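You operate a simulated robot arm through the tools that you are given. There is no shell and no other tool. Be economical: measure what you need, move in short steps, check, and stop when the job is done.

The job below is to be done with a simulated robot arm. You get a single attempt, and the scene is never put back.

Task
Switch the vacuum off, turn it to low and put its gear back.
Fine: wand on its rests, hose end off and on the counter, orange nozzle in its holder; switch off before the hose comes off; drop nothing.
Where things are to end (x, y in the base frame): vacuum hose end within 60 mm of [420, 390].

Only the result counts: the job must be done as asked and must still hold three seconds after the hand-in. Knocking over, shifting, dropping, spilling or breaking anything else fails it.

Robot
A 6-joint arm with a two-finger gripper on a trunk, on a base that drives. Base frame: it is fixed to the floor where the robot stands at the start and does not move with it; the origin is under the middle of the robot, x ahead of it, y to its left, z up; the surface under the hand at the start is at about z = 900. Units: mm, degrees, N and s.
With the tool pointing down near the work surface it reaches from about 480 to 820 mm from the robot's upright axis, wherever it stands. Its first joint turns from -166.0 to 166.0 degrees. Places, roughly: filter with the black grip (11x3x11 cm) [500, 200, 1200]; top of the cream counter [400, 200, 900]; vacuum knob [500, 300, 1400]; vacuum switch [600, 100, 1400]; well of the orange nozzle holder [500, 100, 900]. Payload 1.66 kg.
The tool frame sits at the grasp point between the pads (the TCP): z along the fingers, y along the line on which they close. The tips reach 16 mm beyond it. The gripper opens to 111 mm. The gripper's body begins 104 mm behind the TCP.
Orientation is that of the tool frame in the base frame, as [roll, pitch, yaw] about the fixed x, y, z axes, in that order (R = Rz(yaw) Ry(pitch) Rx(roll)). With the fingers straight down and closing along the base's y, the tool's x points along the base's -x, its y along +y and its z along -z.

Tools
- The arm moves only by the tool apply_moves. Its argument "deltas" is a list of rows, each a list of 3 entries, a list of its own where there are three numbers: the shift along the tool's x, y, z in mm, then the turn, a rotation vector about the tool's x, y, z in degrees, then the opening, from 0 (shut) to 1 (fully open). In form: [[[x, y, z], [rx, ry, rz], fingers], ...]. A call has 1 to 20 rows; each row is the pose to reach, as a shift and turn from the pose commanded when the call began, along the tool's axes at that moment. A row lasts 0.2 s, in which the tool goes at most 50 mm and 8.6 degrees; a call with a longer step from one row to the next is refused whole, and so is a gripper value outside its range. Where a pose cannot be reached the arm comes as near as it can. A force on the tool above 40 N (or 10 N above the force at the start of the call, whichever is more), or a blocked arm, ends the call early, and 0.2 s more pass. The fingers move at their own pace and stop on an object; they squeeze with about 32 N. The grip force told is the motor's: it shows also when the fingers shut on nothing. Time passes only in rows, and 0.2 s behind the last, so rows that repeat a pose let the fingers close. It gives the time, the measured TCP pose, the force on the tool (base axes), the opening and the grip force at its end, in the units of the frame above (readings bear some noise), with the torque about the TCP (base axes, N m) and any sound that the robot's microphone picked up, and new pictures: "pictures" is both (left out), scene, wrist or none.
- Cameras (640 x 400 px; columns grow to the right, rows downward): "scene" is now at [62.8, 199.5, 1684.2]; the picture's right is [0.14, -0.99, 0.00], its down [-0.67, -0.09, -0.74] and it looks along [0.73, 0.10, -0.68] (base axes); focal length 214 px, centre (320, 200). "wrist" rides on the gripper at [70, 14, -143] in the tool frame; the picture's right is [-0.19, 0.98, 0.00], its down [-0.87, -0.17, -0.47] and it looks along [-0.46, -0.09, 0.88] (tool axes); focal length 230 px, centre (320, 200). There is no depth. A picture from a camera that has moved, and an enlarged one, comes with that camera's place and axes in the base frame and with its lens.
- raise_lower(by): slides the trunk up (or, below 0, down) by that many mm; the arm and the scene camera ride with it, the base frame stays. It gives what a move gives, with no picture.
- steer(legs): drives the robot by 1 to 6 legs, each [ahead, left, turn to the left] in mm, mm and degrees, along the robot's own axes; the way and the turn of a leg run together, so that a leg with both is an arc; at most 1500 mm and 180 degrees a leg. The arm and the cameras ride along, it lands a little off, and it stops where it bumps. It gives what a move gives, and a new picture of the scene camera.
- pan_tilt(pan, tilt): turns the head with the scene camera to pan (to the left, within 120 degrees either way) and tilt (down, from -29 to 69), counted from straight ahead of the robot. It gives what a move gives, and a new picture of the scene camera.
- enlarge(camera, box): a new picture of the part [left, top, right, bottom] of that camera's present view, enlarged. No time passes.
- finish_job(): hands the job in; it is judged then, once.

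Work in short steps. Places have to be worked out from the pictures, the camera data and where the tool is seen: move nearer, look again, correct. Check each grasp and each placing, and mend what went wrong. You have 120 turns and 260 pictures in all, those below and enlarged ones among them. Open the gripper and draw the arm clear of the work before you hand the job in, unless the task says otherwise; then end with one line.

The tools are called by a JSON object that holds its "op" and its "data". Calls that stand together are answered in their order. apply_moves: Moves the arm, as the interface text tells. Its arguments: {"type":"object","properties":{"deltas":{"type":"array","items":{"type":"array"}},"pictures":{"type":"string","enum":["both","scene","wrist","none"]}},"required":["deltas"]} The other tools are called the same way: raise_lower (by) slides the trunk up or down; steer (legs) drives the base; pan_tilt (pan, tilt) turns the head that bears the scene camera; enlarge (camera, box) takes an enlarged picture of a part of a camera's view; finish_job () hands the job in.

At the start:

```text
clock: 0.0
eef_pos: [425.4, 137.9, 1536.9]
ee_rot: [180.0, 0.0, -180.0]
wrist_force: [-0.1, -0.1, -0.8]
moment: [0.0, -0.04, -0.02]
gripper_width: 110.8
gripper_force: 0.0
trunk travel left (down, up): [-275.0, 315.0]
robot x, y, heading: [2.9, 0.2, 0.1]
head pan, tilt: [7.9, 42.6]
```

scene: 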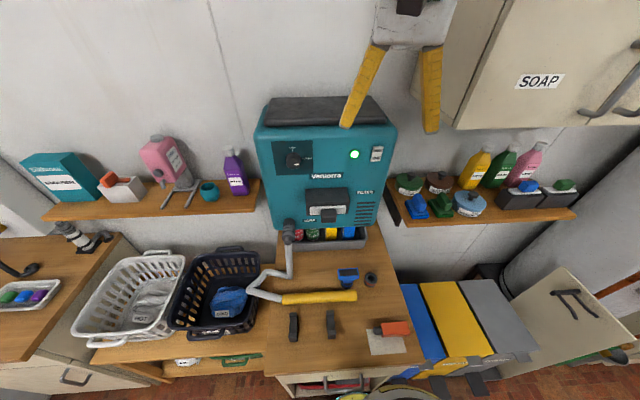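
wrist: 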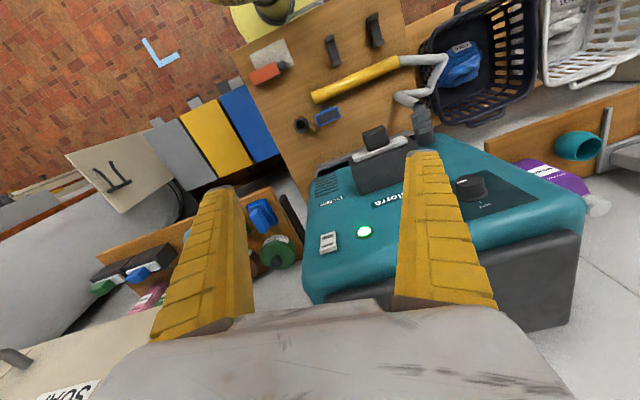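

The scene shows the vacuum on the wall with green lamp lit, wand on the counter, two rests, and nozzles. I look closer at the parts first.

{"op": "enlarge", "data": {"camera": "scene", "box": [240, 90, 420, 240]}}

{"op": "enlarge", "data": {"camera": "scene", "box": [230, 210, 450, 390]}}

```text
2.67 times, centred on (330, 165) of scene
camera zoom: at [62.8, 199.5, 1684.2], right [0.14, -0.99, 0.0], down [-0.67, -0.09, -0.74], along [0.73, 0.1, -0.68], focal length 572 px, centre (293, 293)
```

zoom: 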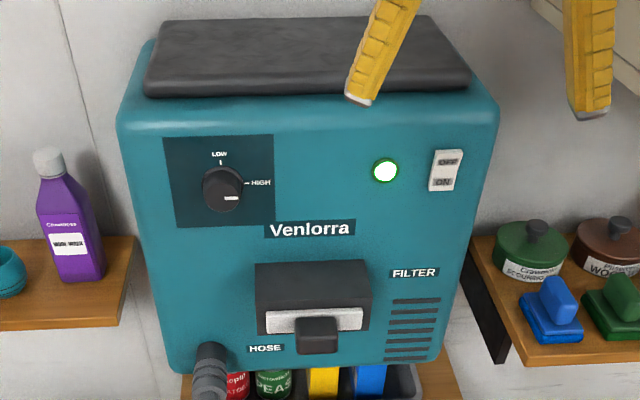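

```text
2.22 times, centred on (340, 300) of scene
camera zoom: at [62.8, 199.5, 1684.2], right [0.14, -0.99, 0.0], down [-0.67, -0.09, -0.74], along [0.73, 0.1, -0.68], focal length 477 px, centre (276, -22)
```

zoom: 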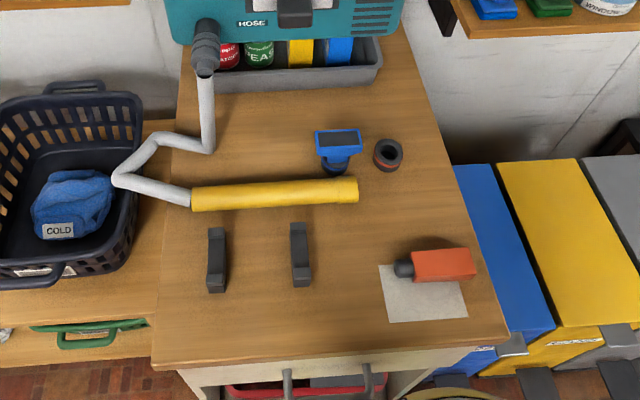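

The front of the furniture looks turned by about +11°. The switch works out near (592,117,1379) and the knob near (537,338,1375). I turn the tool to horizontal, pointing ahead.

{"op": "apply_moves", "data": {"deltas": [[[0, 0, 0], [0, -8.2, 0], 1], [[0, 0, 0], [0, -16.4, 0], 1], [[0, 0, 0], [0, -24.6, 0], 1], [[0, 0, 0], [0, -32.8, 0], 1], [[0, 0, 0], [0, -41, 0], 1], [[0, 0, 0], [0, -49.2, 0], 1], [[0, 0, 0], [0, -57.4, 0], 1], [[0, 0, 0], [0, -65.6, 0], 1], [[0, 0, 0], [0, -73.8, 0], 1], [[0, 0, 0], [0, -82, 0], 1], [[0, 0, 0], [0, -90, 0], 1], [[0, 0, 0], [0, -90, 0], 1]]}}

```text
clock: 2.6
eef_pos: [425.0, 139.1, 1535.9]
ee_rot: [15.8, 89.9, 15.8]
wrist_force: [0.3, -0.5, -0.4]
moment: [0.04, 0.0, 0.01]
gripper_width: 110.6
gripper_force: 0.1
trunk travel left (down, up): [-275.0, 315.0]
robot x, y, heading: [-0.0, -0.2, 0.2]
head pan, tilt: [7.9, 42.6]
camera scene: at [62.7, 199.5, 1684.3], right [0.14, -0.99, 0.0], down [-0.67, -0.09, -0.74], along [0.73, 0.1, -0.68], focal length 214 px, centre (320, 200)
camera wrist: at [282.6, 152.5, 1467.9], right [0.0, 0.98, 0.19], down [-0.47, -0.17, 0.86], along [0.88, -0.09, 0.46], focal length 230 px, centre (320, 200)
```

scene: 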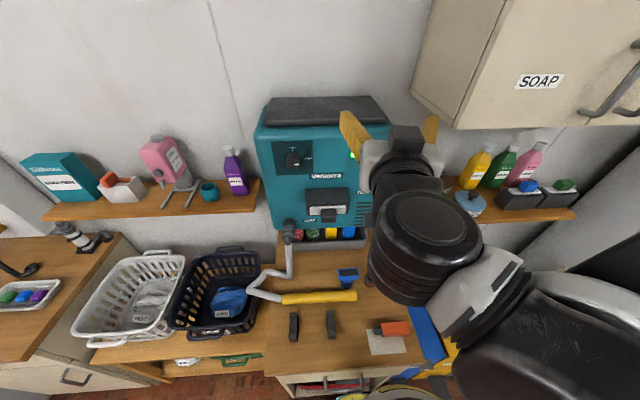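
wrist: 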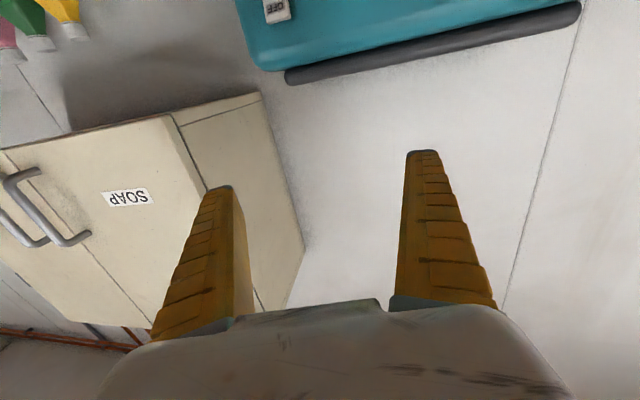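

Now I yaw the tool to 11.4° and lower to z≈1390, still well clear of the panel.

{"op": "apply_moves", "data": {"deltas": [[[36, 0, 0], [-5.7, 0, 0], 0.5], [[72, -10, 0], [-11.4, 0, 0], 0], [[108, -20, 0], [-11.4, 0, 0], 0], [[145, -37, 0], [-11.4, 0, 0], 0], [[145, -37, 0], [-11.4, 0, 0], 0]], "pictures": "none"}}

{"op": "apply_moves", "data": {"deltas": [[[0, 0, 0], [0, 0, 8.2], 0], [[0, 0, 0], [0, 0, 16.4], 0], [[0, 0, 0], [0, 0, 24.6], 0], [[0, 0, 0], [0, 0, 32.8], 0], [[0, 0, 0], [0, 0, 41], 0], [[0, 0, 0], [0, 0, 49.2], 0], [[0, 0, 0], [0, 0, 57.4], 0], [[0, 0, 0], [0, 0, 65.6], 0], [[0, 0, 0], [0, 0, 73.8], 0], [[0, 0, 0], [0, 0, 82], 0], [[0, 0, 0], [0, 0, 90], 0], [[0, 0, 0], [0, 0, 90], 0]]}}

```text
clock: 3.8
eef_pos: [425.3, 102.4, 1391.7]
ee_rot: [-172.4, 89.9, -161.0]
wrist_force: [0.6, 0.9, 0.2]
moment: [-0.03, -0.02, 0.01]
gripper_width: 0.1
gripper_force: 28.5
trunk travel left (down, up): [-275.0, 315.0]
robot x, y, heading: [-0.6, 0.2, -0.1]
head pan, tilt: [7.9, 42.6]
```

```text
clock: 6.4
eef_pos: [425.8, 102.2, 1388.3]
ee_rot: [91.4, 0.0, 103.1]
wrist_force: [-0.4, 0.2, -0.2]
moment: [-0.01, 0.03, 0.03]
gripper_width: 0.1
gripper_force: 28.8
out of reach, approached as far as the arm can: row 11, 12
trunk travel left (down, up): [-275.0, 315.0]
robot x, y, heading: [-1.6, 3.6, 0.0]
head pan, tilt: [7.9, 42.6]
camera scene: at [62.9, 199.4, 1684.2], right [0.14, -0.99, 0.0], down [-0.67, -0.09, -0.74], along [0.73, 0.1, -0.68], focal length 214 px, centre (320, 200)
camera wrist: at [271.3, 139.3, 1405.8], right [0.07, -0.18, 0.98], down [-0.27, -0.95, -0.15], along [0.96, -0.25, -0.11], focal length 230 px, centre (320, 200)
```

scene: 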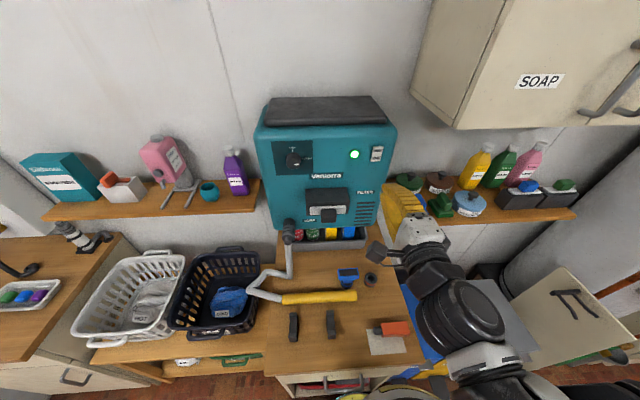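
wrist: 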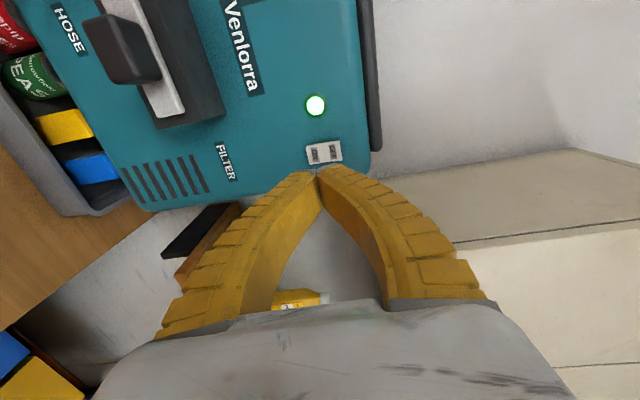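

Wrist view confirms the switch near (592,120,1382). I zoom to see the OFF half.

{"op": "enlarge", "data": {"camera": "wrist", "box": [280, 110, 376, 170]}}

{"op": "enlarge", "data": {"camera": "scene", "box": [340, 130, 420, 180]}}

```text
6.67 times, centred on (328, 140) of wrist
camera zoom: at [271.3, 139.3, 1405.8], right [0.07, -0.18, 0.98], down [-0.27, -0.95, -0.15], along [0.96, -0.25, -0.11], focal length 1534 px, centre (267, 600)
```

zoom: 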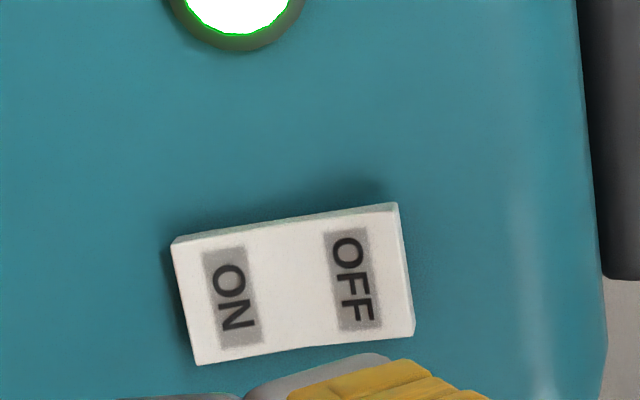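

```text
8.00 times, centred on (380, 155) of scene
camera zoom: at [62.9, 199.4, 1684.2], right [0.14, -0.99, 0.0], down [-0.67, -0.09, -0.74], along [0.73, 0.1, -0.68], focal length 1716 px, centre (-160, 560)
```

zoom: 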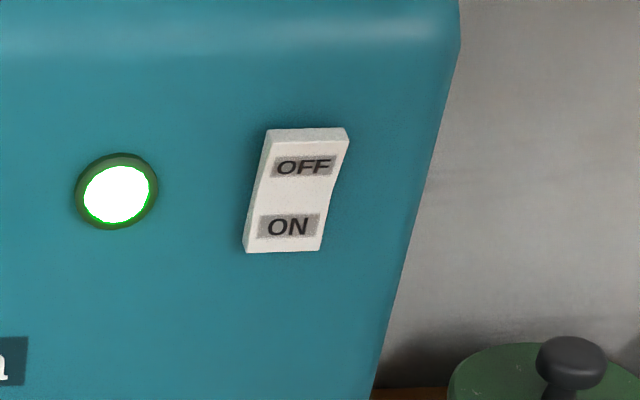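

OFF's middle works out near (578,119,1399). I approach to about 25 mm short of it, then look.

{"op": "apply_moves", "data": {"deltas": [[[-9, 5, 40], [0, 0, 0], 0], [[-18, 11, 80], [0, 0, 0], 0], [[-18, 11, 110], [0, 0, 0], 0], [[-18, 11, 110], [0, 0, 0], 0]]}}

```text
clock: 7.4
eef_pos: [536.8, 102.8, 1401.6]
ee_rot: [89.9, 0.1, 101.4]
wrist_force: [0.6, 0.4, 0.5]
moment: [-0.03, 0.0, -0.02]
gripper_width: 0.0
gripper_force: 28.4
trunk travel left (down, up): [-275.0, 315.0]
robot x, y, heading: [-0.0, 2.4, -0.0]
head pan, tilt: [7.9, 42.6]
camera scene: at [61.8, 199.2, 1684.3], right [0.14, -0.99, 0.0], down [-0.67, -0.09, -0.74], along [0.73, 0.1, -0.68], focal length 214 px, centre (320, 200)
camera wrist: at [383.3, 143.6, 1415.3], right [0.04, -0.19, 0.98], down [-0.29, -0.94, -0.17], along [0.96, -0.28, -0.09], focal length 230 px, centre (320, 200)
```

scene: 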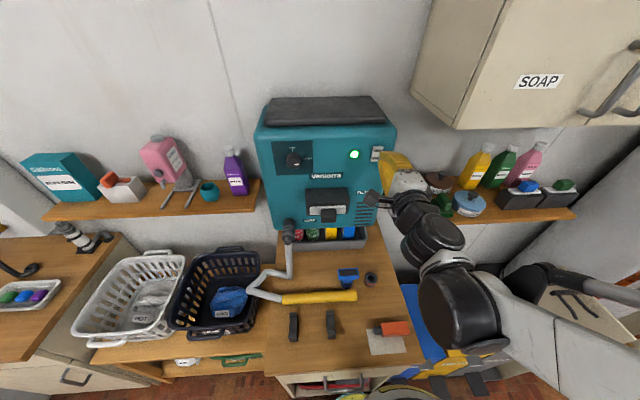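
wrist: 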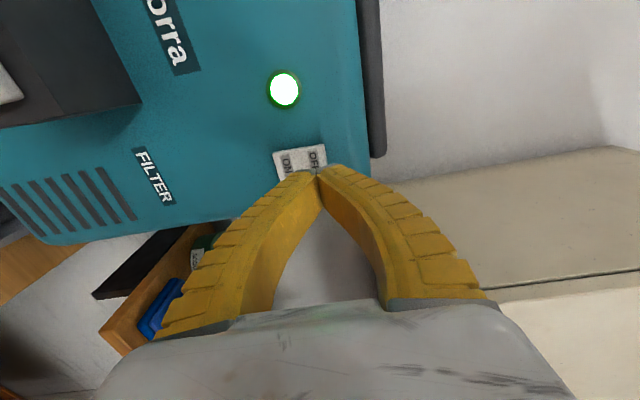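

The tips line up with OFF. I push forward in small steps.

{"op": "apply_moves", "data": {"deltas": [[[4, -1, 15], [0, 0, 0], 0], [[4, -1, 24], [0, 0, 0], 0], [[4, -1, 30], [0, 0, 0], 0], [[4, -1, 36], [0, 0, 0], 0], [[4, -1, 41], [0, 0, 0], 0]]}}

```text
clock: 8.6
eef_pos: [574.0, 116.0, 1401.1]
ee_rot: [90.1, 0.0, 101.4]
wrist_force: [-6.4, -2.1, -2.7]
moment: [-0.02, 0.05, 0.02]
gripper_width: 0.0
gripper_force: 28.9
trunk travel left (down, up): [-275.0, 315.0]
robot x, y, heading: [5.4, 1.3, 0.1]
head pan, tilt: [7.9, 42.6]
camera scene: at [61.5, 199.0, 1684.3], right [0.14, -0.99, 0.0], down [-0.67, -0.09, -0.74], along [0.73, 0.1, -0.68], focal length 214 px, centre (320, 200)
camera wrist: at [420.8, 156.7, 1416.3], right [0.04, -0.19, 0.98], down [-0.29, -0.94, -0.17], along [0.96, -0.28, -0.09], focal length 230 px, centre (320, 200)
```

scene: 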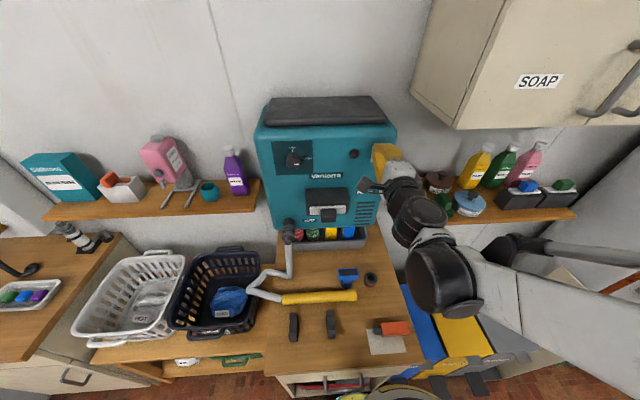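
wrist: 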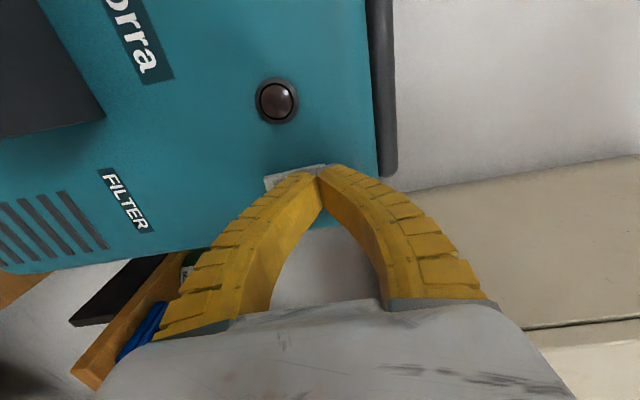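

The lamp is dark: switch is off. I retract, open, and move left in front of the knob.

{"op": "apply_moves", "data": {"deltas": [[[0, 0, -40], [0, 0, 0], 0], [[0, 0, -80], [0, 0, 0], 0], [[0, 0, -110], [0, 0, 0], 0.3], [[45, -6, -110], [0, 0, 0], 0.6], [[90, -13, -110], [0, 0, 0], 0.8], [[135, -20, -100], [0, 0, 0], 0.8], [[180, -26, -95], [0, 0, 0], 0.8], [[222, -26, -90], [0, 0, 0], 0.8], [[222, -26, -90], [0, 0, 0], 0.8]]}}

```text
clock: 10.6
eef_pos: [454.5, 310.8, 1378.2]
ee_rot: [93.7, 3.4, 102.3]
wrist_force: [-0.1, 0.1, 0.8]
moment: [0.02, 0.0, 0.04]
gripper_width: 90.2
gripper_force: 1.1
out of reach, approached as far as the arm can: row 4, 5, 6, 7, 8, 9
trunk travel left (down, up): [-275.0, 315.0]
robot x, y, heading: [-0.7, 1.9, -0.0]
head pan, tilt: [7.9, 42.6]
camera scene: at [62.4, 198.5, 1684.4], right [0.14, -0.99, 0.0], down [-0.67, -0.09, -0.74], along [0.73, 0.1, -0.68], focal length 214 px, centre (320, 200)
camera wrist: at [301.2, 350.4, 1396.0], right [0.09, -0.11, 0.99], down [-0.29, -0.95, -0.08], along [0.95, -0.27, -0.12], focal length 230 px, centre (320, 200)
```

scene: 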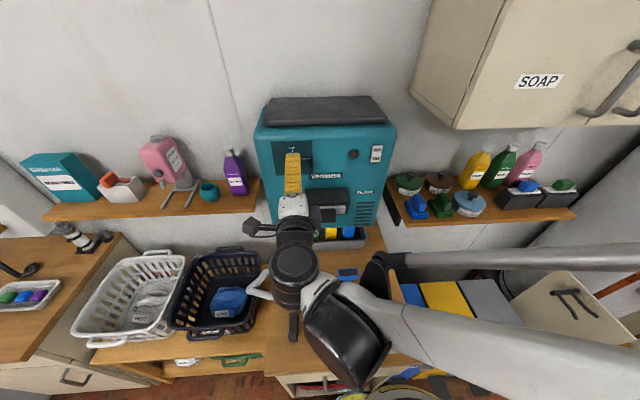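
wrist: 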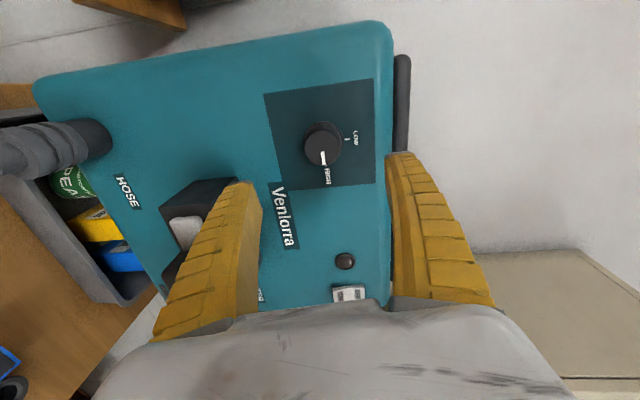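

The knob's mark points to HIGH. I roll back 10° to get off the joint limit and approach, knob centre near (537,342,1375).

{"op": "apply_moves", "data": {"deltas": [[[7, 0, 20], [0, 0, -7], 0.8], [[7, 0, 40], [0, 0, -14], 0.8], [[7, 0, 60], [0, 0, -14], 0.8], [[7, 0, 60], [0, 0, -14], 0.8]]}}

```text
clock: 11.6
eef_pos: [511.7, 329.4, 1371.6]
ee_rot: [93.9, 17.5, 103.3]
wrist_force: [-0.2, -0.4, -0.4]
moment: [0.02, -0.01, -0.02]
gripper_width: 90.0
gripper_force: 0.6
trunk travel left (down, up): [-275.0, 315.0]
robot x, y, heading: [3.6, 0.8, -0.1]
head pan, tilt: [7.9, 42.6]
camera scene: at [62.4, 199.2, 1684.3], right [0.14, -0.99, 0.0], down [-0.67, -0.09, -0.74], along [0.73, 0.1, -0.68], focal length 214 px, centre (320, 200)
camera wrist: at [358.0, 368.8, 1374.0], right [0.04, 0.13, 0.99], down [-0.27, -0.95, 0.13], along [0.96, -0.27, 0.0], focal length 230 px, centre (320, 200)
```

scene: 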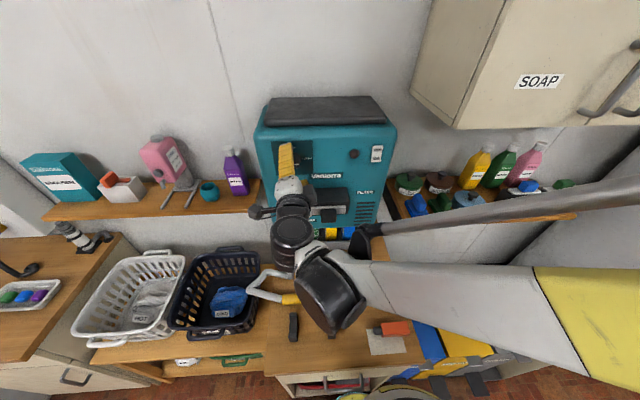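
wrist: 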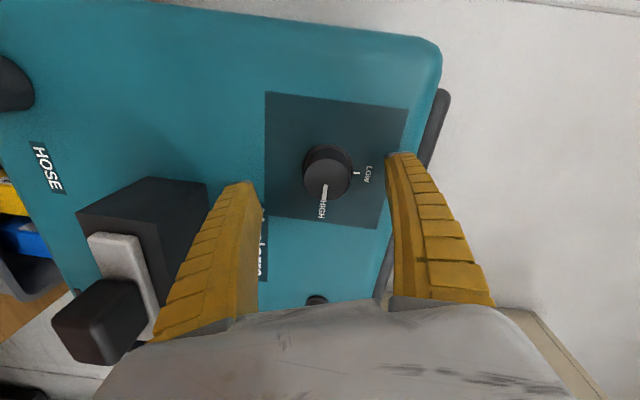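

The tool points 4° down; I level it, centre on the knob and advance so the tips overlap the knob, then check.

{"op": "apply_moves", "data": {"deltas": [[[2, 7, 5], [-3.5, -1.1, 0], 0.8], [[2, 7, 12], [-3.5, -1.1, 0], 0.8], [[2, 7, 19], [-3.5, -1.1, 0], 0.8], [[2, 7, 21], [-3.5, -1.1, 0], 0.8]], "pictures": "wrist"}}

```text
clock: 12.6
eef_pos: [533.1, 339.1, 1374.8]
ee_rot: [90.1, 17.5, 102.1]
wrist_force: [-0.4, -0.2, 0.1]
moment: [0.0, 0.01, 0.01]
gripper_width: 90.0
gripper_force: 0.9
trunk travel left (down, up): [-275.0, 315.0]
robot x, y, heading: [0.5, -1.5, 0.1]
head pan, tilt: [7.9, 42.6]
camera wrist: at [378.4, 377.9, 1369.1], right [-0.02, 0.11, 0.99], down [-0.28, -0.96, 0.1], along [0.96, -0.27, 0.05], focal length 230 px, centre (320, 200)
```

wrist: 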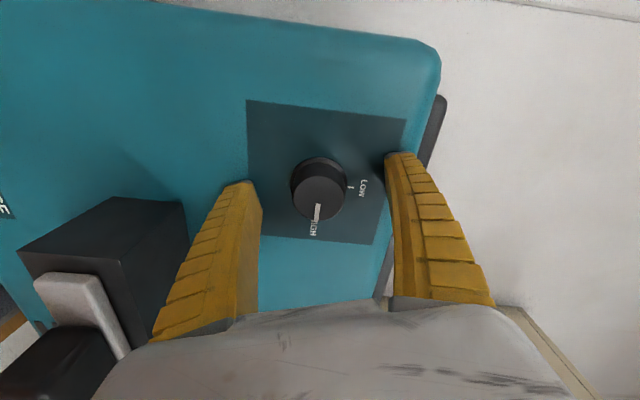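

The TCP sits about at the knob's face and centred. I close the fingers on it.

{"op": "apply_moves", "data": {"deltas": [[[0, 0, 1], [0, 0, 0], 0.5], [[0, 0, 1], [0, 0, 0], 0.2], [[0, 0, 1], [0, 0, 0], 0.2], [[0, 0, 1], [0, 0, 0], 0.2]], "pictures": "wrist"}}

```text
clock: 13.6
eef_pos: [532.5, 337.9, 1375.5]
ee_rot: [90.1, 17.5, 102.2]
wrist_force: [-7.6, -3.8, -16.6]
moment: [-0.15, 0.15, 0.14]
gripper_width: 33.0
gripper_force: 34.1
trunk travel left (down, up): [-275.0, 315.0]
robot x, y, heading: [0.6, -1.1, -0.0]
head pan, tilt: [7.9, 42.6]
camera wrist: at [379.1, 377.8, 1368.5], right [-0.02, 0.11, 0.99], down [-0.28, -0.96, 0.1], along [0.96, -0.27, 0.05], focal length 230 px, centre (320, 200)
```

wrist: 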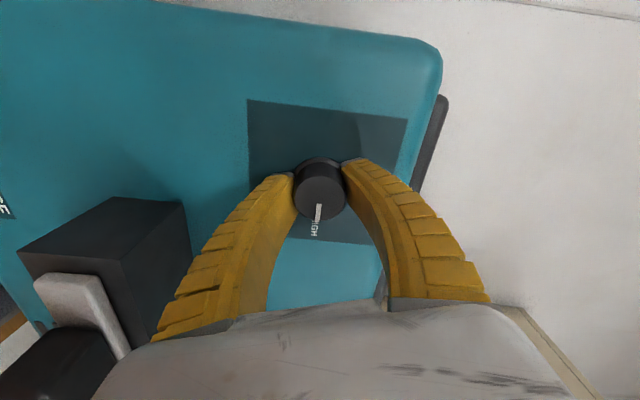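

Held, with some downward push, so I shift 2 mm down and turn the knob halfway counter-clockwise.

{"op": "apply_moves", "data": {"deltas": [[[0, -2, 1], [0, 0, 0], 0.2], [[0, -2, 1], [0, 0, -8], 0.2], [[0, -2, 1], [0, 0, -16], 0.2], [[0, -2, 1], [0, 0, -24], 0.2], [[0, -2, 1], [0, 0, -32], 0.2], [[0, -2, 1], [0, 0, -40], 0.2], [[0, -2, 1], [0, 0, -48], 0.2]], "pictures": "wrist"}}

```text
clock: 15.2
eef_pos: [532.8, 336.7, 1374.6]
ee_rot: [90.0, 65.7, 102.1]
wrist_force: [1.4, 4.0, 17.5]
moment: [0.04, -0.21, -0.04]
gripper_width: 32.4
gripper_force: 33.9
trunk travel left (down, up): [-275.0, 315.0]
robot x, y, heading: [1.1, 0.7, -0.2]
head pan, tilt: [7.9, 42.6]
camera wrist: at [384.8, 348.8, 1318.2], right [-0.17, 0.8, 0.58], down [-0.35, -0.6, 0.72], along [0.92, -0.08, 0.39], focal length 230 px, centre (320, 200)
```

wrist: 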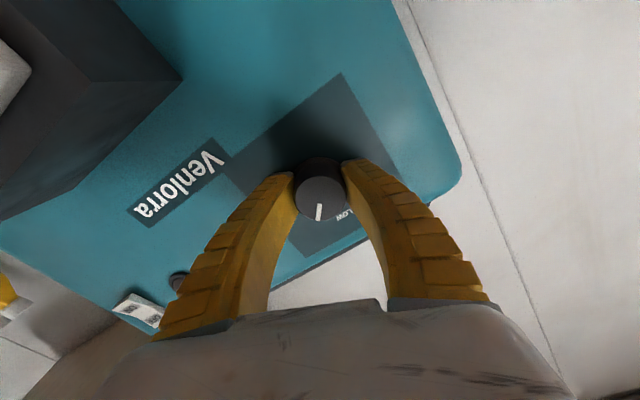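

The knob turns with the gripper. I finish the turn, with a 1 mm lift.

{"op": "apply_moves", "data": {"deltas": [[[-0.9, 0.4, 0], [0, 0, -8], 0.2], [[-0.9, 0.4, 0], [0, 0, -16], 0.2], [[-0.9, 0.4, 0], [0, 0, -24], 0.2], [[-0.9, 0.4, 0], [0, 0, -32], 0.2], [[-0.9, 0.4, 0], [0, 0, -40], 0.2], [[-0.9, 0.4, 0], [0, 0, -43], 0.2], [[-0.9, 0.4, 0], [0, 0, -43], 0.2]], "pictures": "wrist"}}

{"op": "enlarge", "data": {"camera": "wrist", "box": [260, 140, 380, 240]}}

```text
clock: 16.8
eef_pos: [532.4, 337.3, 1374.4]
ee_rot: [-90.3, 71.5, -78.0]
wrist_force: [-10.1, -0.1, -3.9]
moment: [0.16, 0.17, 0.1]
gripper_width: 31.5
gripper_force: 33.4
trunk travel left (down, up): [-275.0, 315.0]
robot x, y, heading: [2.4, -0.8, 0.1]
head pan, tilt: [7.9, 42.6]
camera wrist: at [395.3, 299.4, 1305.9], right [-0.21, 0.97, -0.13], down [-0.49, 0.02, 0.87], along [0.85, 0.25, 0.47], focal length 230 px, centre (320, 200)
```

wrist: 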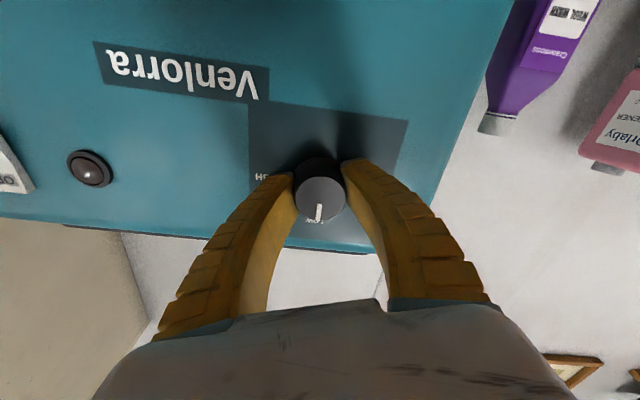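

```text
4.00 times, centred on (320, 190) of wrist
camera zoom: at [395.3, 299.4, 1305.9], right [-0.21, 0.97, -0.13], down [-0.49, 0.02, 0.87], along [0.85, 0.25, 0.47], focal length 920 px, centre (320, 240)
```

zoom: 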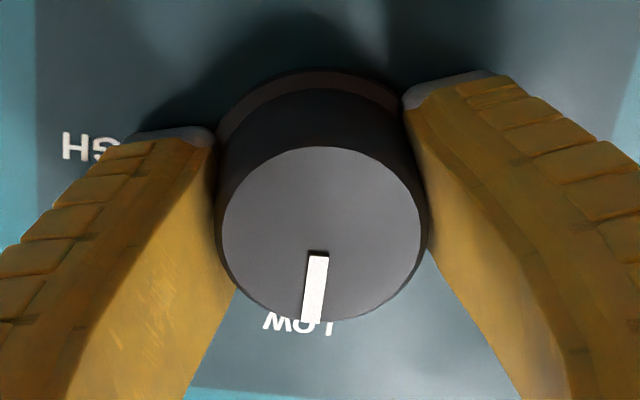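

The mark points at LOW. I release, retract, and check.

{"op": "apply_moves", "data": {"deltas": [[[0, 0, 0], [0, 0, 0], 0.8], [[0, 0, 0], [0, 0, 0], 0.8], [[0, 0, -40], [0, 0, 0], 0.8], [[0, 0, -80], [0, 0, 0], 0.8], [[0, 0, -120], [0, 0, 0], 0.8], [[0, 0, -120], [0, 0, 0], 0.8]]}}

{"op": "enlarge", "data": {"camera": "wrist", "box": [240, 80, 400, 180]}}

```text
clock: 18.2
eef_pos: [416.9, 313.9, 1374.0]
ee_rot: [-90.4, 71.4, -78.3]
wrist_force: [-0.1, -0.1, 0.4]
moment: [0.01, -0.01, -0.01]
gripper_width: 89.9
gripper_force: 0.7
trunk travel left (down, up): [-275.0, 315.0]
robot x, y, heading: [-3.6, -2.9, -0.0]
head pan, tilt: [7.9, 42.6]
camera scene: at [63.4, 200.0, 1684.1], right [0.14, -0.99, 0.0], down [-0.67, -0.09, -0.74], along [0.73, 0.1, -0.68], focal length 214 px, centre (320, 200)
camera wrist: at [279.8, 275.6, 1305.5], right [-0.21, 0.97, -0.13], down [-0.48, 0.02, 0.87], along [0.85, 0.25, 0.47], focal length 230 px, centre (320, 200)
```

scene: 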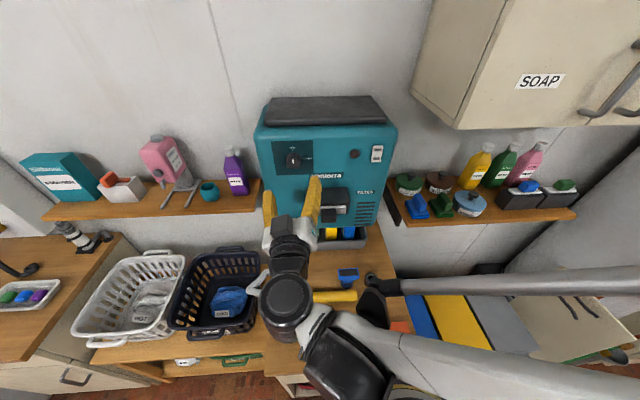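
wrist: 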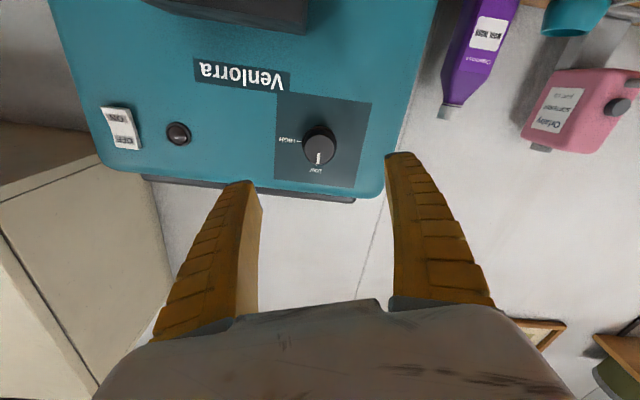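

```text
4.00 times, centred on (320, 130) of wrist
camera zoom: at [279.8, 275.6, 1305.5], right [-0.21, 0.97, -0.13], down [-0.48, 0.02, 0.87], along [0.85, 0.25, 0.47], focal length 920 px, centre (320, 480)
```

zoom: 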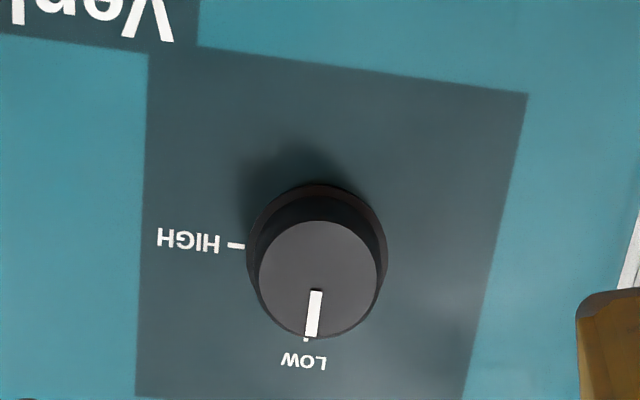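

Knob is at LOW. Now I inspect the hose end and its port.

{"op": "enlarge", "data": {"camera": "scene", "box": [240, 200, 340, 310]}}

```text
3.64 times, centred on (290, 255) of scene
camera zoom: at [63.4, 200.0, 1684.1], right [0.14, -0.99, 0.0], down [-0.67, -0.09, -0.74], along [0.73, 0.1, -0.68], focal length 780 px, centre (429, 0)
```

zoom: 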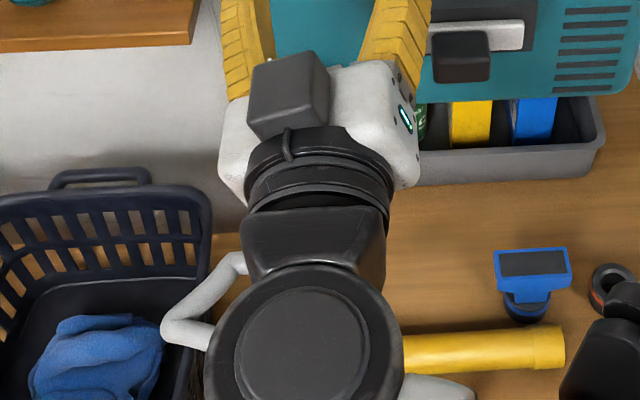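

Next I handle the wand before the hose end (it clears the counter target spot). The rests are too near the robot, so I back up 230 mm and shift left 150 mm.

{"op": "steer", "data": {"legs": [[-230, 0, 0], [0, 150, 0]]}}

```text
clock: 20.9
eef_pos: [183.7, 463.5, 1374.2]
ee_rot: [-90.4, 71.4, -78.1]
wrist_force: [0.2, 1.2, 0.3]
moment: [-0.02, 0.0, -0.07]
gripper_width: 89.9
gripper_force: 0.4
trunk travel left (down, up): [-275.0, 315.0]
robot x, y, heading: [-230.7, 144.0, 0.1]
head pan, tilt: [7.9, 42.6]
camera scene: at [-170.4, 348.4, 1684.0], right [0.14, -0.99, 0.0], down [-0.67, -0.1, -0.74], along [0.73, 0.1, -0.68], focal length 214 px, centre (320, 200)
```

scene: 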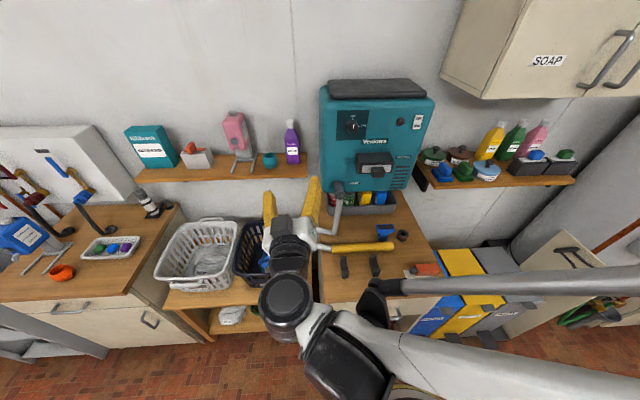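

I reorient the tool to point down with the fingers closing front-to-back: first a roll, then a pitch.

{"op": "apply_moves", "data": {"deltas": [[[0, 0, 0], [0, 0, -8.2], 0.8], [[0, 0, 0], [0, 0, -16.4], 0.8], [[0, 0, 0], [0, 0, -24.6], 0.8], [[0, 0, 0], [0, 0, -32.8], 0.8], [[0, 0, 0], [0, 0, -41], 0.8], [[0, 0, 0], [0, 0, -49.2], 0.8], [[0, 0, 0], [0, 0, -57.4], 0.8], [[0, 0, 0], [0, 0, -65.6], 0.8], [[0, 0, 0], [0, 0, -72], 0.8]], "pictures": "none"}}

{"op": "apply_moves", "data": {"deltas": [[[0, 0, 0], [-8.2, 0, 0], 0.8], [[0, 0, 0], [-16.4, 0, 0], 0.8], [[0, 0, 0], [-24.6, 0, 0], 0.8], [[0, 0, 0], [-32.8, 0, 0], 0.8], [[0, 0, 0], [-41, 0, 0], 0.8], [[0, 0, 0], [-49.2, 0, 0], 0.8], [[0, 0, 0], [-57.4, 0, 0], 0.8], [[0, 0, 0], [-65.6, 0, 0], 0.8], [[0, 0, 0], [-73.8, 0, 0], 0.8], [[0, 0, 0], [-82, 0, 0], 0.8], [[0, 0, 0], [-90, 0, 0], 0.8]], "pictures": "both"}}

```text
clock: 22.9
eef_pos: [183.9, 461.7, 1374.3]
ee_rot: [-90.2, -0.6, -77.8]
wrist_force: [0.5, -0.8, 0.0]
moment: [0.01, 0.01, 0.01]
gripper_width: 90.0
gripper_force: 0.3
trunk travel left (down, up): [-275.0, 315.0]
robot x, y, heading: [-232.6, 148.9, 0.3]
head pan, tilt: [7.9, 42.6]
```

```text
clock: 25.3
eef_pos: [184.5, 462.6, 1375.1]
ee_rot: [179.7, -0.5, -77.8]
wrist_force: [0.0, -0.1, -0.6]
moment: [-0.03, 0.01, -0.01]
gripper_width: 89.9
gripper_force: 1.2
trunk travel left (down, up): [-275.0, 315.0]
robot x, y, heading: [-232.8, 145.6, 0.1]
head pan, tilt: [7.9, 42.6]
camera scene: at [-169.2, 347.4, 1684.1], right [0.14, -0.99, 0.0], down [-0.67, -0.09, -0.74], along [0.73, 0.1, -0.68], focal length 214 px, centre (320, 200)
camera wrist: at [186.9, 393.3, 1518.9], right [-1.0, -0.02, 0.0], down [-0.02, 0.89, 0.46], along [-0.01, 0.46, -0.89], focal length 230 px, centre (320, 200)
```

scene: 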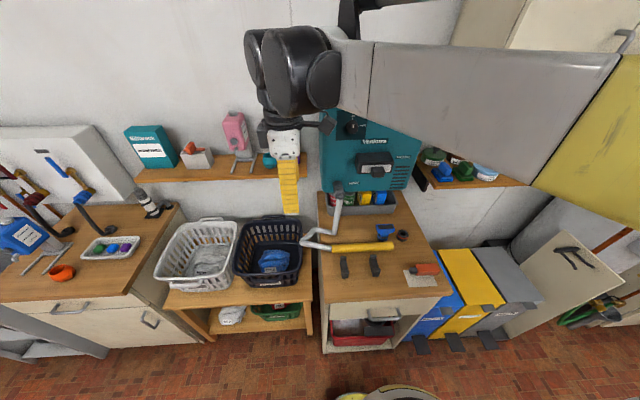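
wrist: 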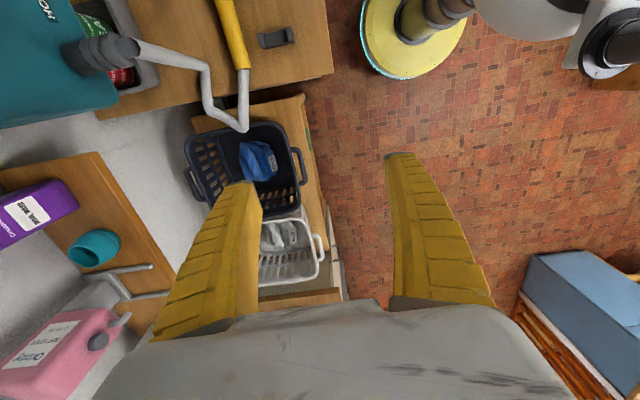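

Tool is down with y = backward. I zoom in on the counter to measure the wand and rests from this viewpoint.

{"op": "enlarge", "data": {"camera": "scene", "box": [295, 170, 455, 320]}}

{"op": "enlarge", "data": {"camera": "scene", "box": [320, 225, 400, 285]}}

```text
2.67 times, centred on (375, 245) of scene
camera zoom: at [-169.2, 347.4, 1684.1], right [0.14, -0.99, 0.0], down [-0.67, -0.09, -0.74], along [0.73, 0.1, -0.68], focal length 572 px, centre (173, 80)
```

zoom: 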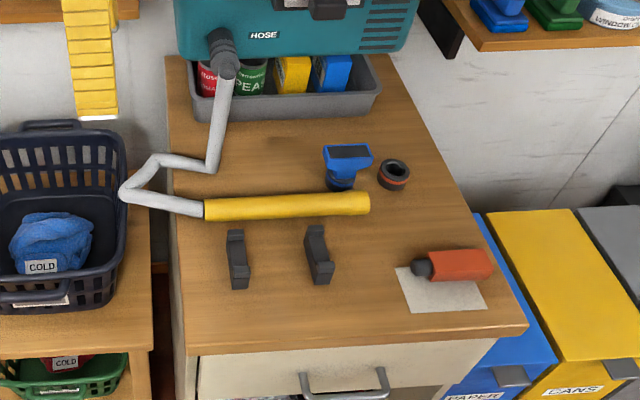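

```text
6.67 times, centred on (360, 255) of scene
camera zoom: at [-169.2, 347.4, 1684.1], right [0.14, -0.99, 0.0], down [-0.67, -0.09, -0.74], along [0.73, 0.1, -0.68], focal length 1430 px, centre (53, -167)
```

zoom: 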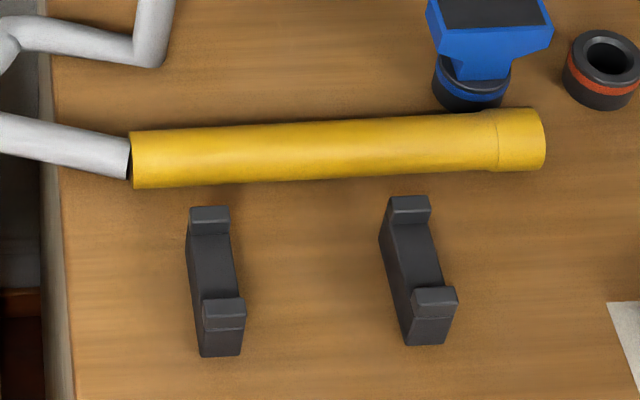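

Wand centre ≈ (385,241,917), rests around (292,315) and (316,198). I move above the wand, staying at z≈1080.

{"op": "apply_moves", "data": {"deltas": [[[26, -15, 29], [0, 0, 0], 0.8], [[52, -30, 58], [0, 0, 0], 0.8], [[78, -45, 87], [0, 0, 0], 0.8], [[104, -60, 116], [0, 0, 0], 0.8], [[130, -75, 145], [0, 0, 0], 0.8], [[156, -90, 174], [0, 0, 0], 0.8], [[182, -105, 203], [0, 0, 0], 0.8], [[208, -120, 232], [0, 0, 0], 0.8], [[234, -135, 261], [0, 0, 0], 0.8], [[258, -150, 290], [0, 0, 0], 0.8], [[258, -150, 290], [0, 0, 0], 0.8]]}}

```text
clock: 27.7
eef_pos: [383.8, 240.9, 1086.8]
ee_rot: [179.9, -0.4, -77.8]
wrist_force: [0.5, 0.5, -0.5]
moment: [0.0, 0.02, -0.03]
gripper_width: 89.7
gripper_force: 0.8
trunk travel left (down, up): [-275.0, 315.0]
robot x, y, heading: [-234.4, 147.3, 0.3]
head pan, tilt: [7.9, 42.6]
camera scene: at [-171.1, 347.1, 1684.3], right [0.14, -0.99, 0.0], down [-0.67, -0.09, -0.74], along [0.73, 0.1, -0.68], focal length 214 px, centre (320, 200)
camera wrist: at [385.2, 170.8, 1230.5], right [-1.0, -0.02, 0.0], down [-0.02, 0.89, 0.46], along [-0.01, 0.46, -0.89], focal length 230 px, centre (320, 200)
```

scene: 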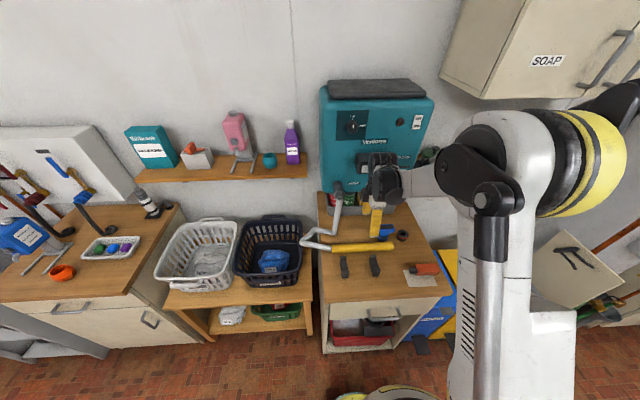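
wrist: 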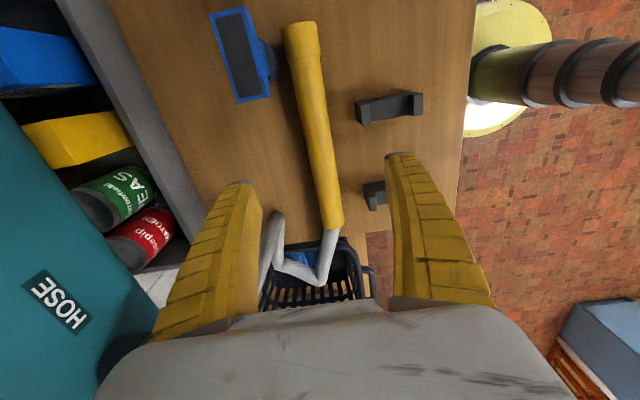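

Wand centred under the tool (axis x≈385 at y=241). I descend to z≈921 around it.

{"op": "apply_moves", "data": {"deltas": [[[0, -1, 45], [0, 0, 1], 0.8], [[0, -1, 90], [0, 0, 1], 0.8], [[0, -1, 130], [0, 0, 1], 0.8], [[0, -1, 155], [0, 0, 1], 0.8], [[0, -1, 165], [0, 0, 1], 0.8], [[0, -1, 165], [0, 0, 1], 0.8]]}}

```text
clock: 28.6
eef_pos: [387.3, 238.2, 959.8]
ee_rot: [179.9, -0.5, -78.6]
wrist_force: [1.1, 1.2, 24.3]
moment: [-0.49, 1.32, 0.13]
gripper_width: 94.5
gripper_force: 2.4
trunk travel left (down, up): [-275.0, 315.0]
robot x, y, heading: [-231.5, 146.7, 0.4]
head pan, tilt: [7.9, 42.6]
stopped in row 4: the force on the tool passed its limit at 74 N (the readings are from after the stop); the commanded pose is now the measured one
camera scene: at [-172.4, 346.7, 1684.7], right [0.14, -0.99, 0.0], down [-0.67, -0.09, -0.74], along [0.73, 0.1, -0.68], focal length 214 px, centre (320, 200)
camera wrist: at [387.2, 169.0, 1104.2], right [-1.0, -0.01, 0.0], down [-0.01, 0.89, 0.46], along [0.0, 0.46, -0.89], focal length 230 px, centre (320, 200)
```

scene: 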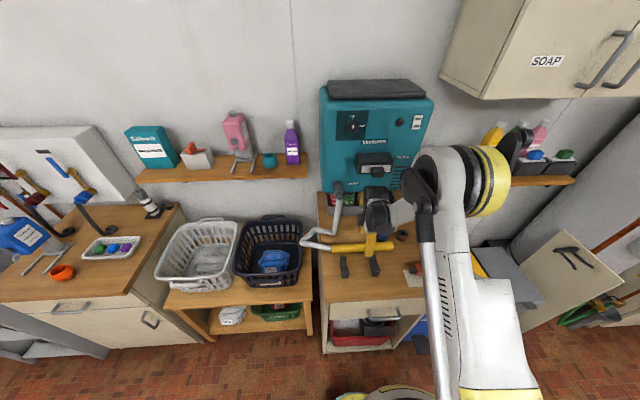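
wrist: 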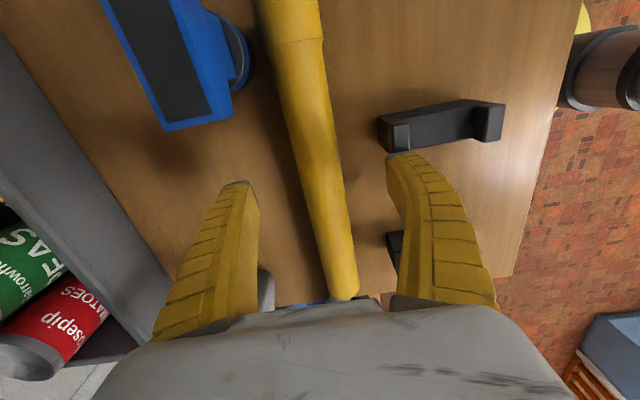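

The front finger touched the end of the right rest (stop at 74 N peak). I lift off and check the rest hasn't moved.

{"op": "apply_moves", "data": {"deltas": [[[0, 0, -30], [0, 0, 0], 0.8], [[0, 0, -60], [0, 0, 0], 0.6], [[-20, 0, -60], [0, 0, 0], 0.5], [[-30, 0, -60], [0, 0, 0], 0.5]]}}

{"op": "enlarge", "data": {"camera": "scene", "box": [320, 225, 400, 285]}}

```text
clock: 29.6
eef_pos: [380.9, 267.9, 1017.9]
ee_rot: [179.9, -0.4, -78.6]
wrist_force: [-0.5, 1.1, -0.3]
moment: [-0.03, 0.01, -0.01]
gripper_width: 57.6
gripper_force: 1.4
trunk travel left (down, up): [-275.0, 315.0]
robot x, y, heading: [-231.9, 149.0, 0.3]
head pan, tilt: [7.9, 42.6]
camera scene: at [-170.2, 347.0, 1684.2], right [0.14, -0.99, 0.0], down [-0.67, -0.09, -0.74], along [0.73, 0.1, -0.68], focal length 214 px, centre (320, 200)
camera wrist: at [381.9, 199.6, 1162.0], right [-1.0, -0.01, 0.0], down [-0.01, 0.89, 0.46], along [0.0, 0.46, -0.89], focal length 230 px, centre (320, 200)
```

scene: 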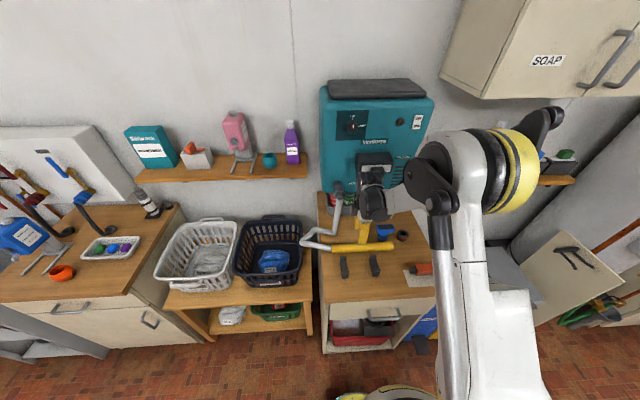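
wrist: 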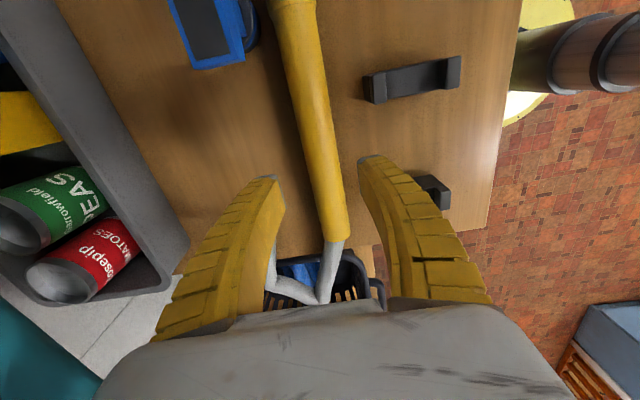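

```text
6.67 times, centred on (360, 255) of scene
camera zoom: at [-170.2, 347.0, 1684.2], right [0.14, -0.99, 0.0], down [-0.67, -0.09, -0.74], along [0.73, 0.1, -0.68], focal length 1430 px, centre (53, -167)
```

zoom: 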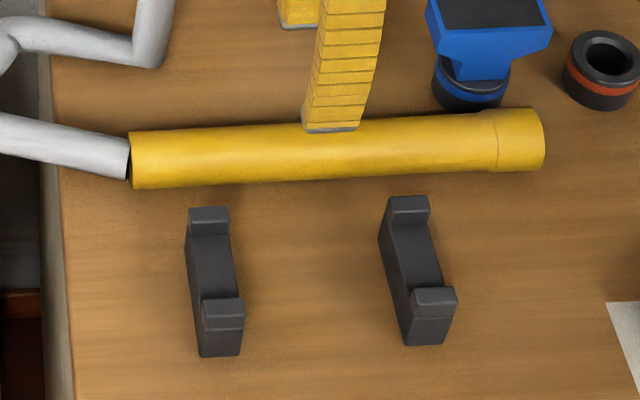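

Nothing moved. Now with a narrower opening and 30 mm further left, I descend to z≈922.

{"op": "apply_moves", "data": {"deltas": [[[0, 0, 45], [0, 0, 0], 0.5], [[0, 0, 75], [0, 0, 0], 0.5], [[0, 0, 95], [0, 0, 0], 0.5], [[0, 0, 96], [0, 0, 0], 0.5]], "pictures": "wrist"}}

```text
clock: 30.6
eef_pos: [381.7, 268.4, 921.2]
ee_rot: [179.8, -0.5, -78.7]
wrist_force: [0.5, -0.1, -0.5]
moment: [-0.01, -0.04, 0.0]
gripper_width: 57.5
gripper_force: 1.6
trunk travel left (down, up): [-275.0, 315.0]
robot x, y, heading: [-233.5, 146.2, 0.0]
head pan, tilt: [7.9, 42.6]
camera wrist: at [382.0, 199.2, 1065.5], right [-1.0, -0.01, 0.0], down [-0.01, 0.89, 0.46], along [0.0, 0.46, -0.89], focal length 230 px, centre (320, 200)
```

wrist: 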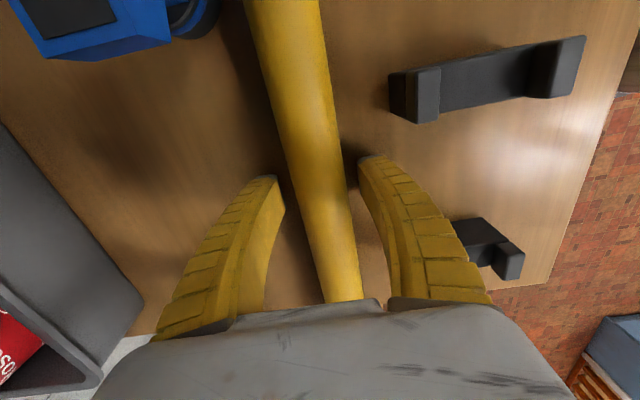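

Fingers straddle the wand. I zoom in to measure the rest accurately from here, then close.

{"op": "enlarge", "data": {"camera": "wrist", "box": [370, 10, 610, 150]}}

{"op": "apply_moves", "data": {"deltas": [[[0, 0, 0], [0, 0, 0], 0.2], [[0, 0, 0], [0, 0, 0], 0.2], [[0, 0, 0], [0, 0, 0], 0.2]], "pictures": "none"}}

```text
2.67 times, centred on (490, 80) of wrist
camera zoom: at [382.0, 199.2, 1065.5], right [-1.0, -0.01, 0.0], down [-0.01, 0.89, 0.46], along [0.0, 0.46, -0.89], focal length 614 px, centre (-133, 520)
```

zoom: 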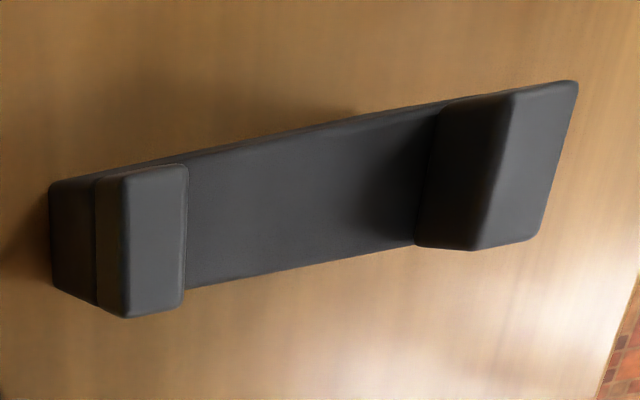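

```text
clock: 31.4
eef_pos: [381.0, 269.2, 920.9]
ee_rot: [179.8, -0.5, -78.7]
wrist_force: [0.1, 0.1, 0.8]
moment: [0.04, 0.0, 0.03]
gripper_width: 34.1
gripper_force: 31.8
trunk travel left (down, up): [-275.0, 315.0]
robot x, y, heading: [-230.7, 146.1, 0.2]
head pan, tilt: [7.9, 42.6]
```

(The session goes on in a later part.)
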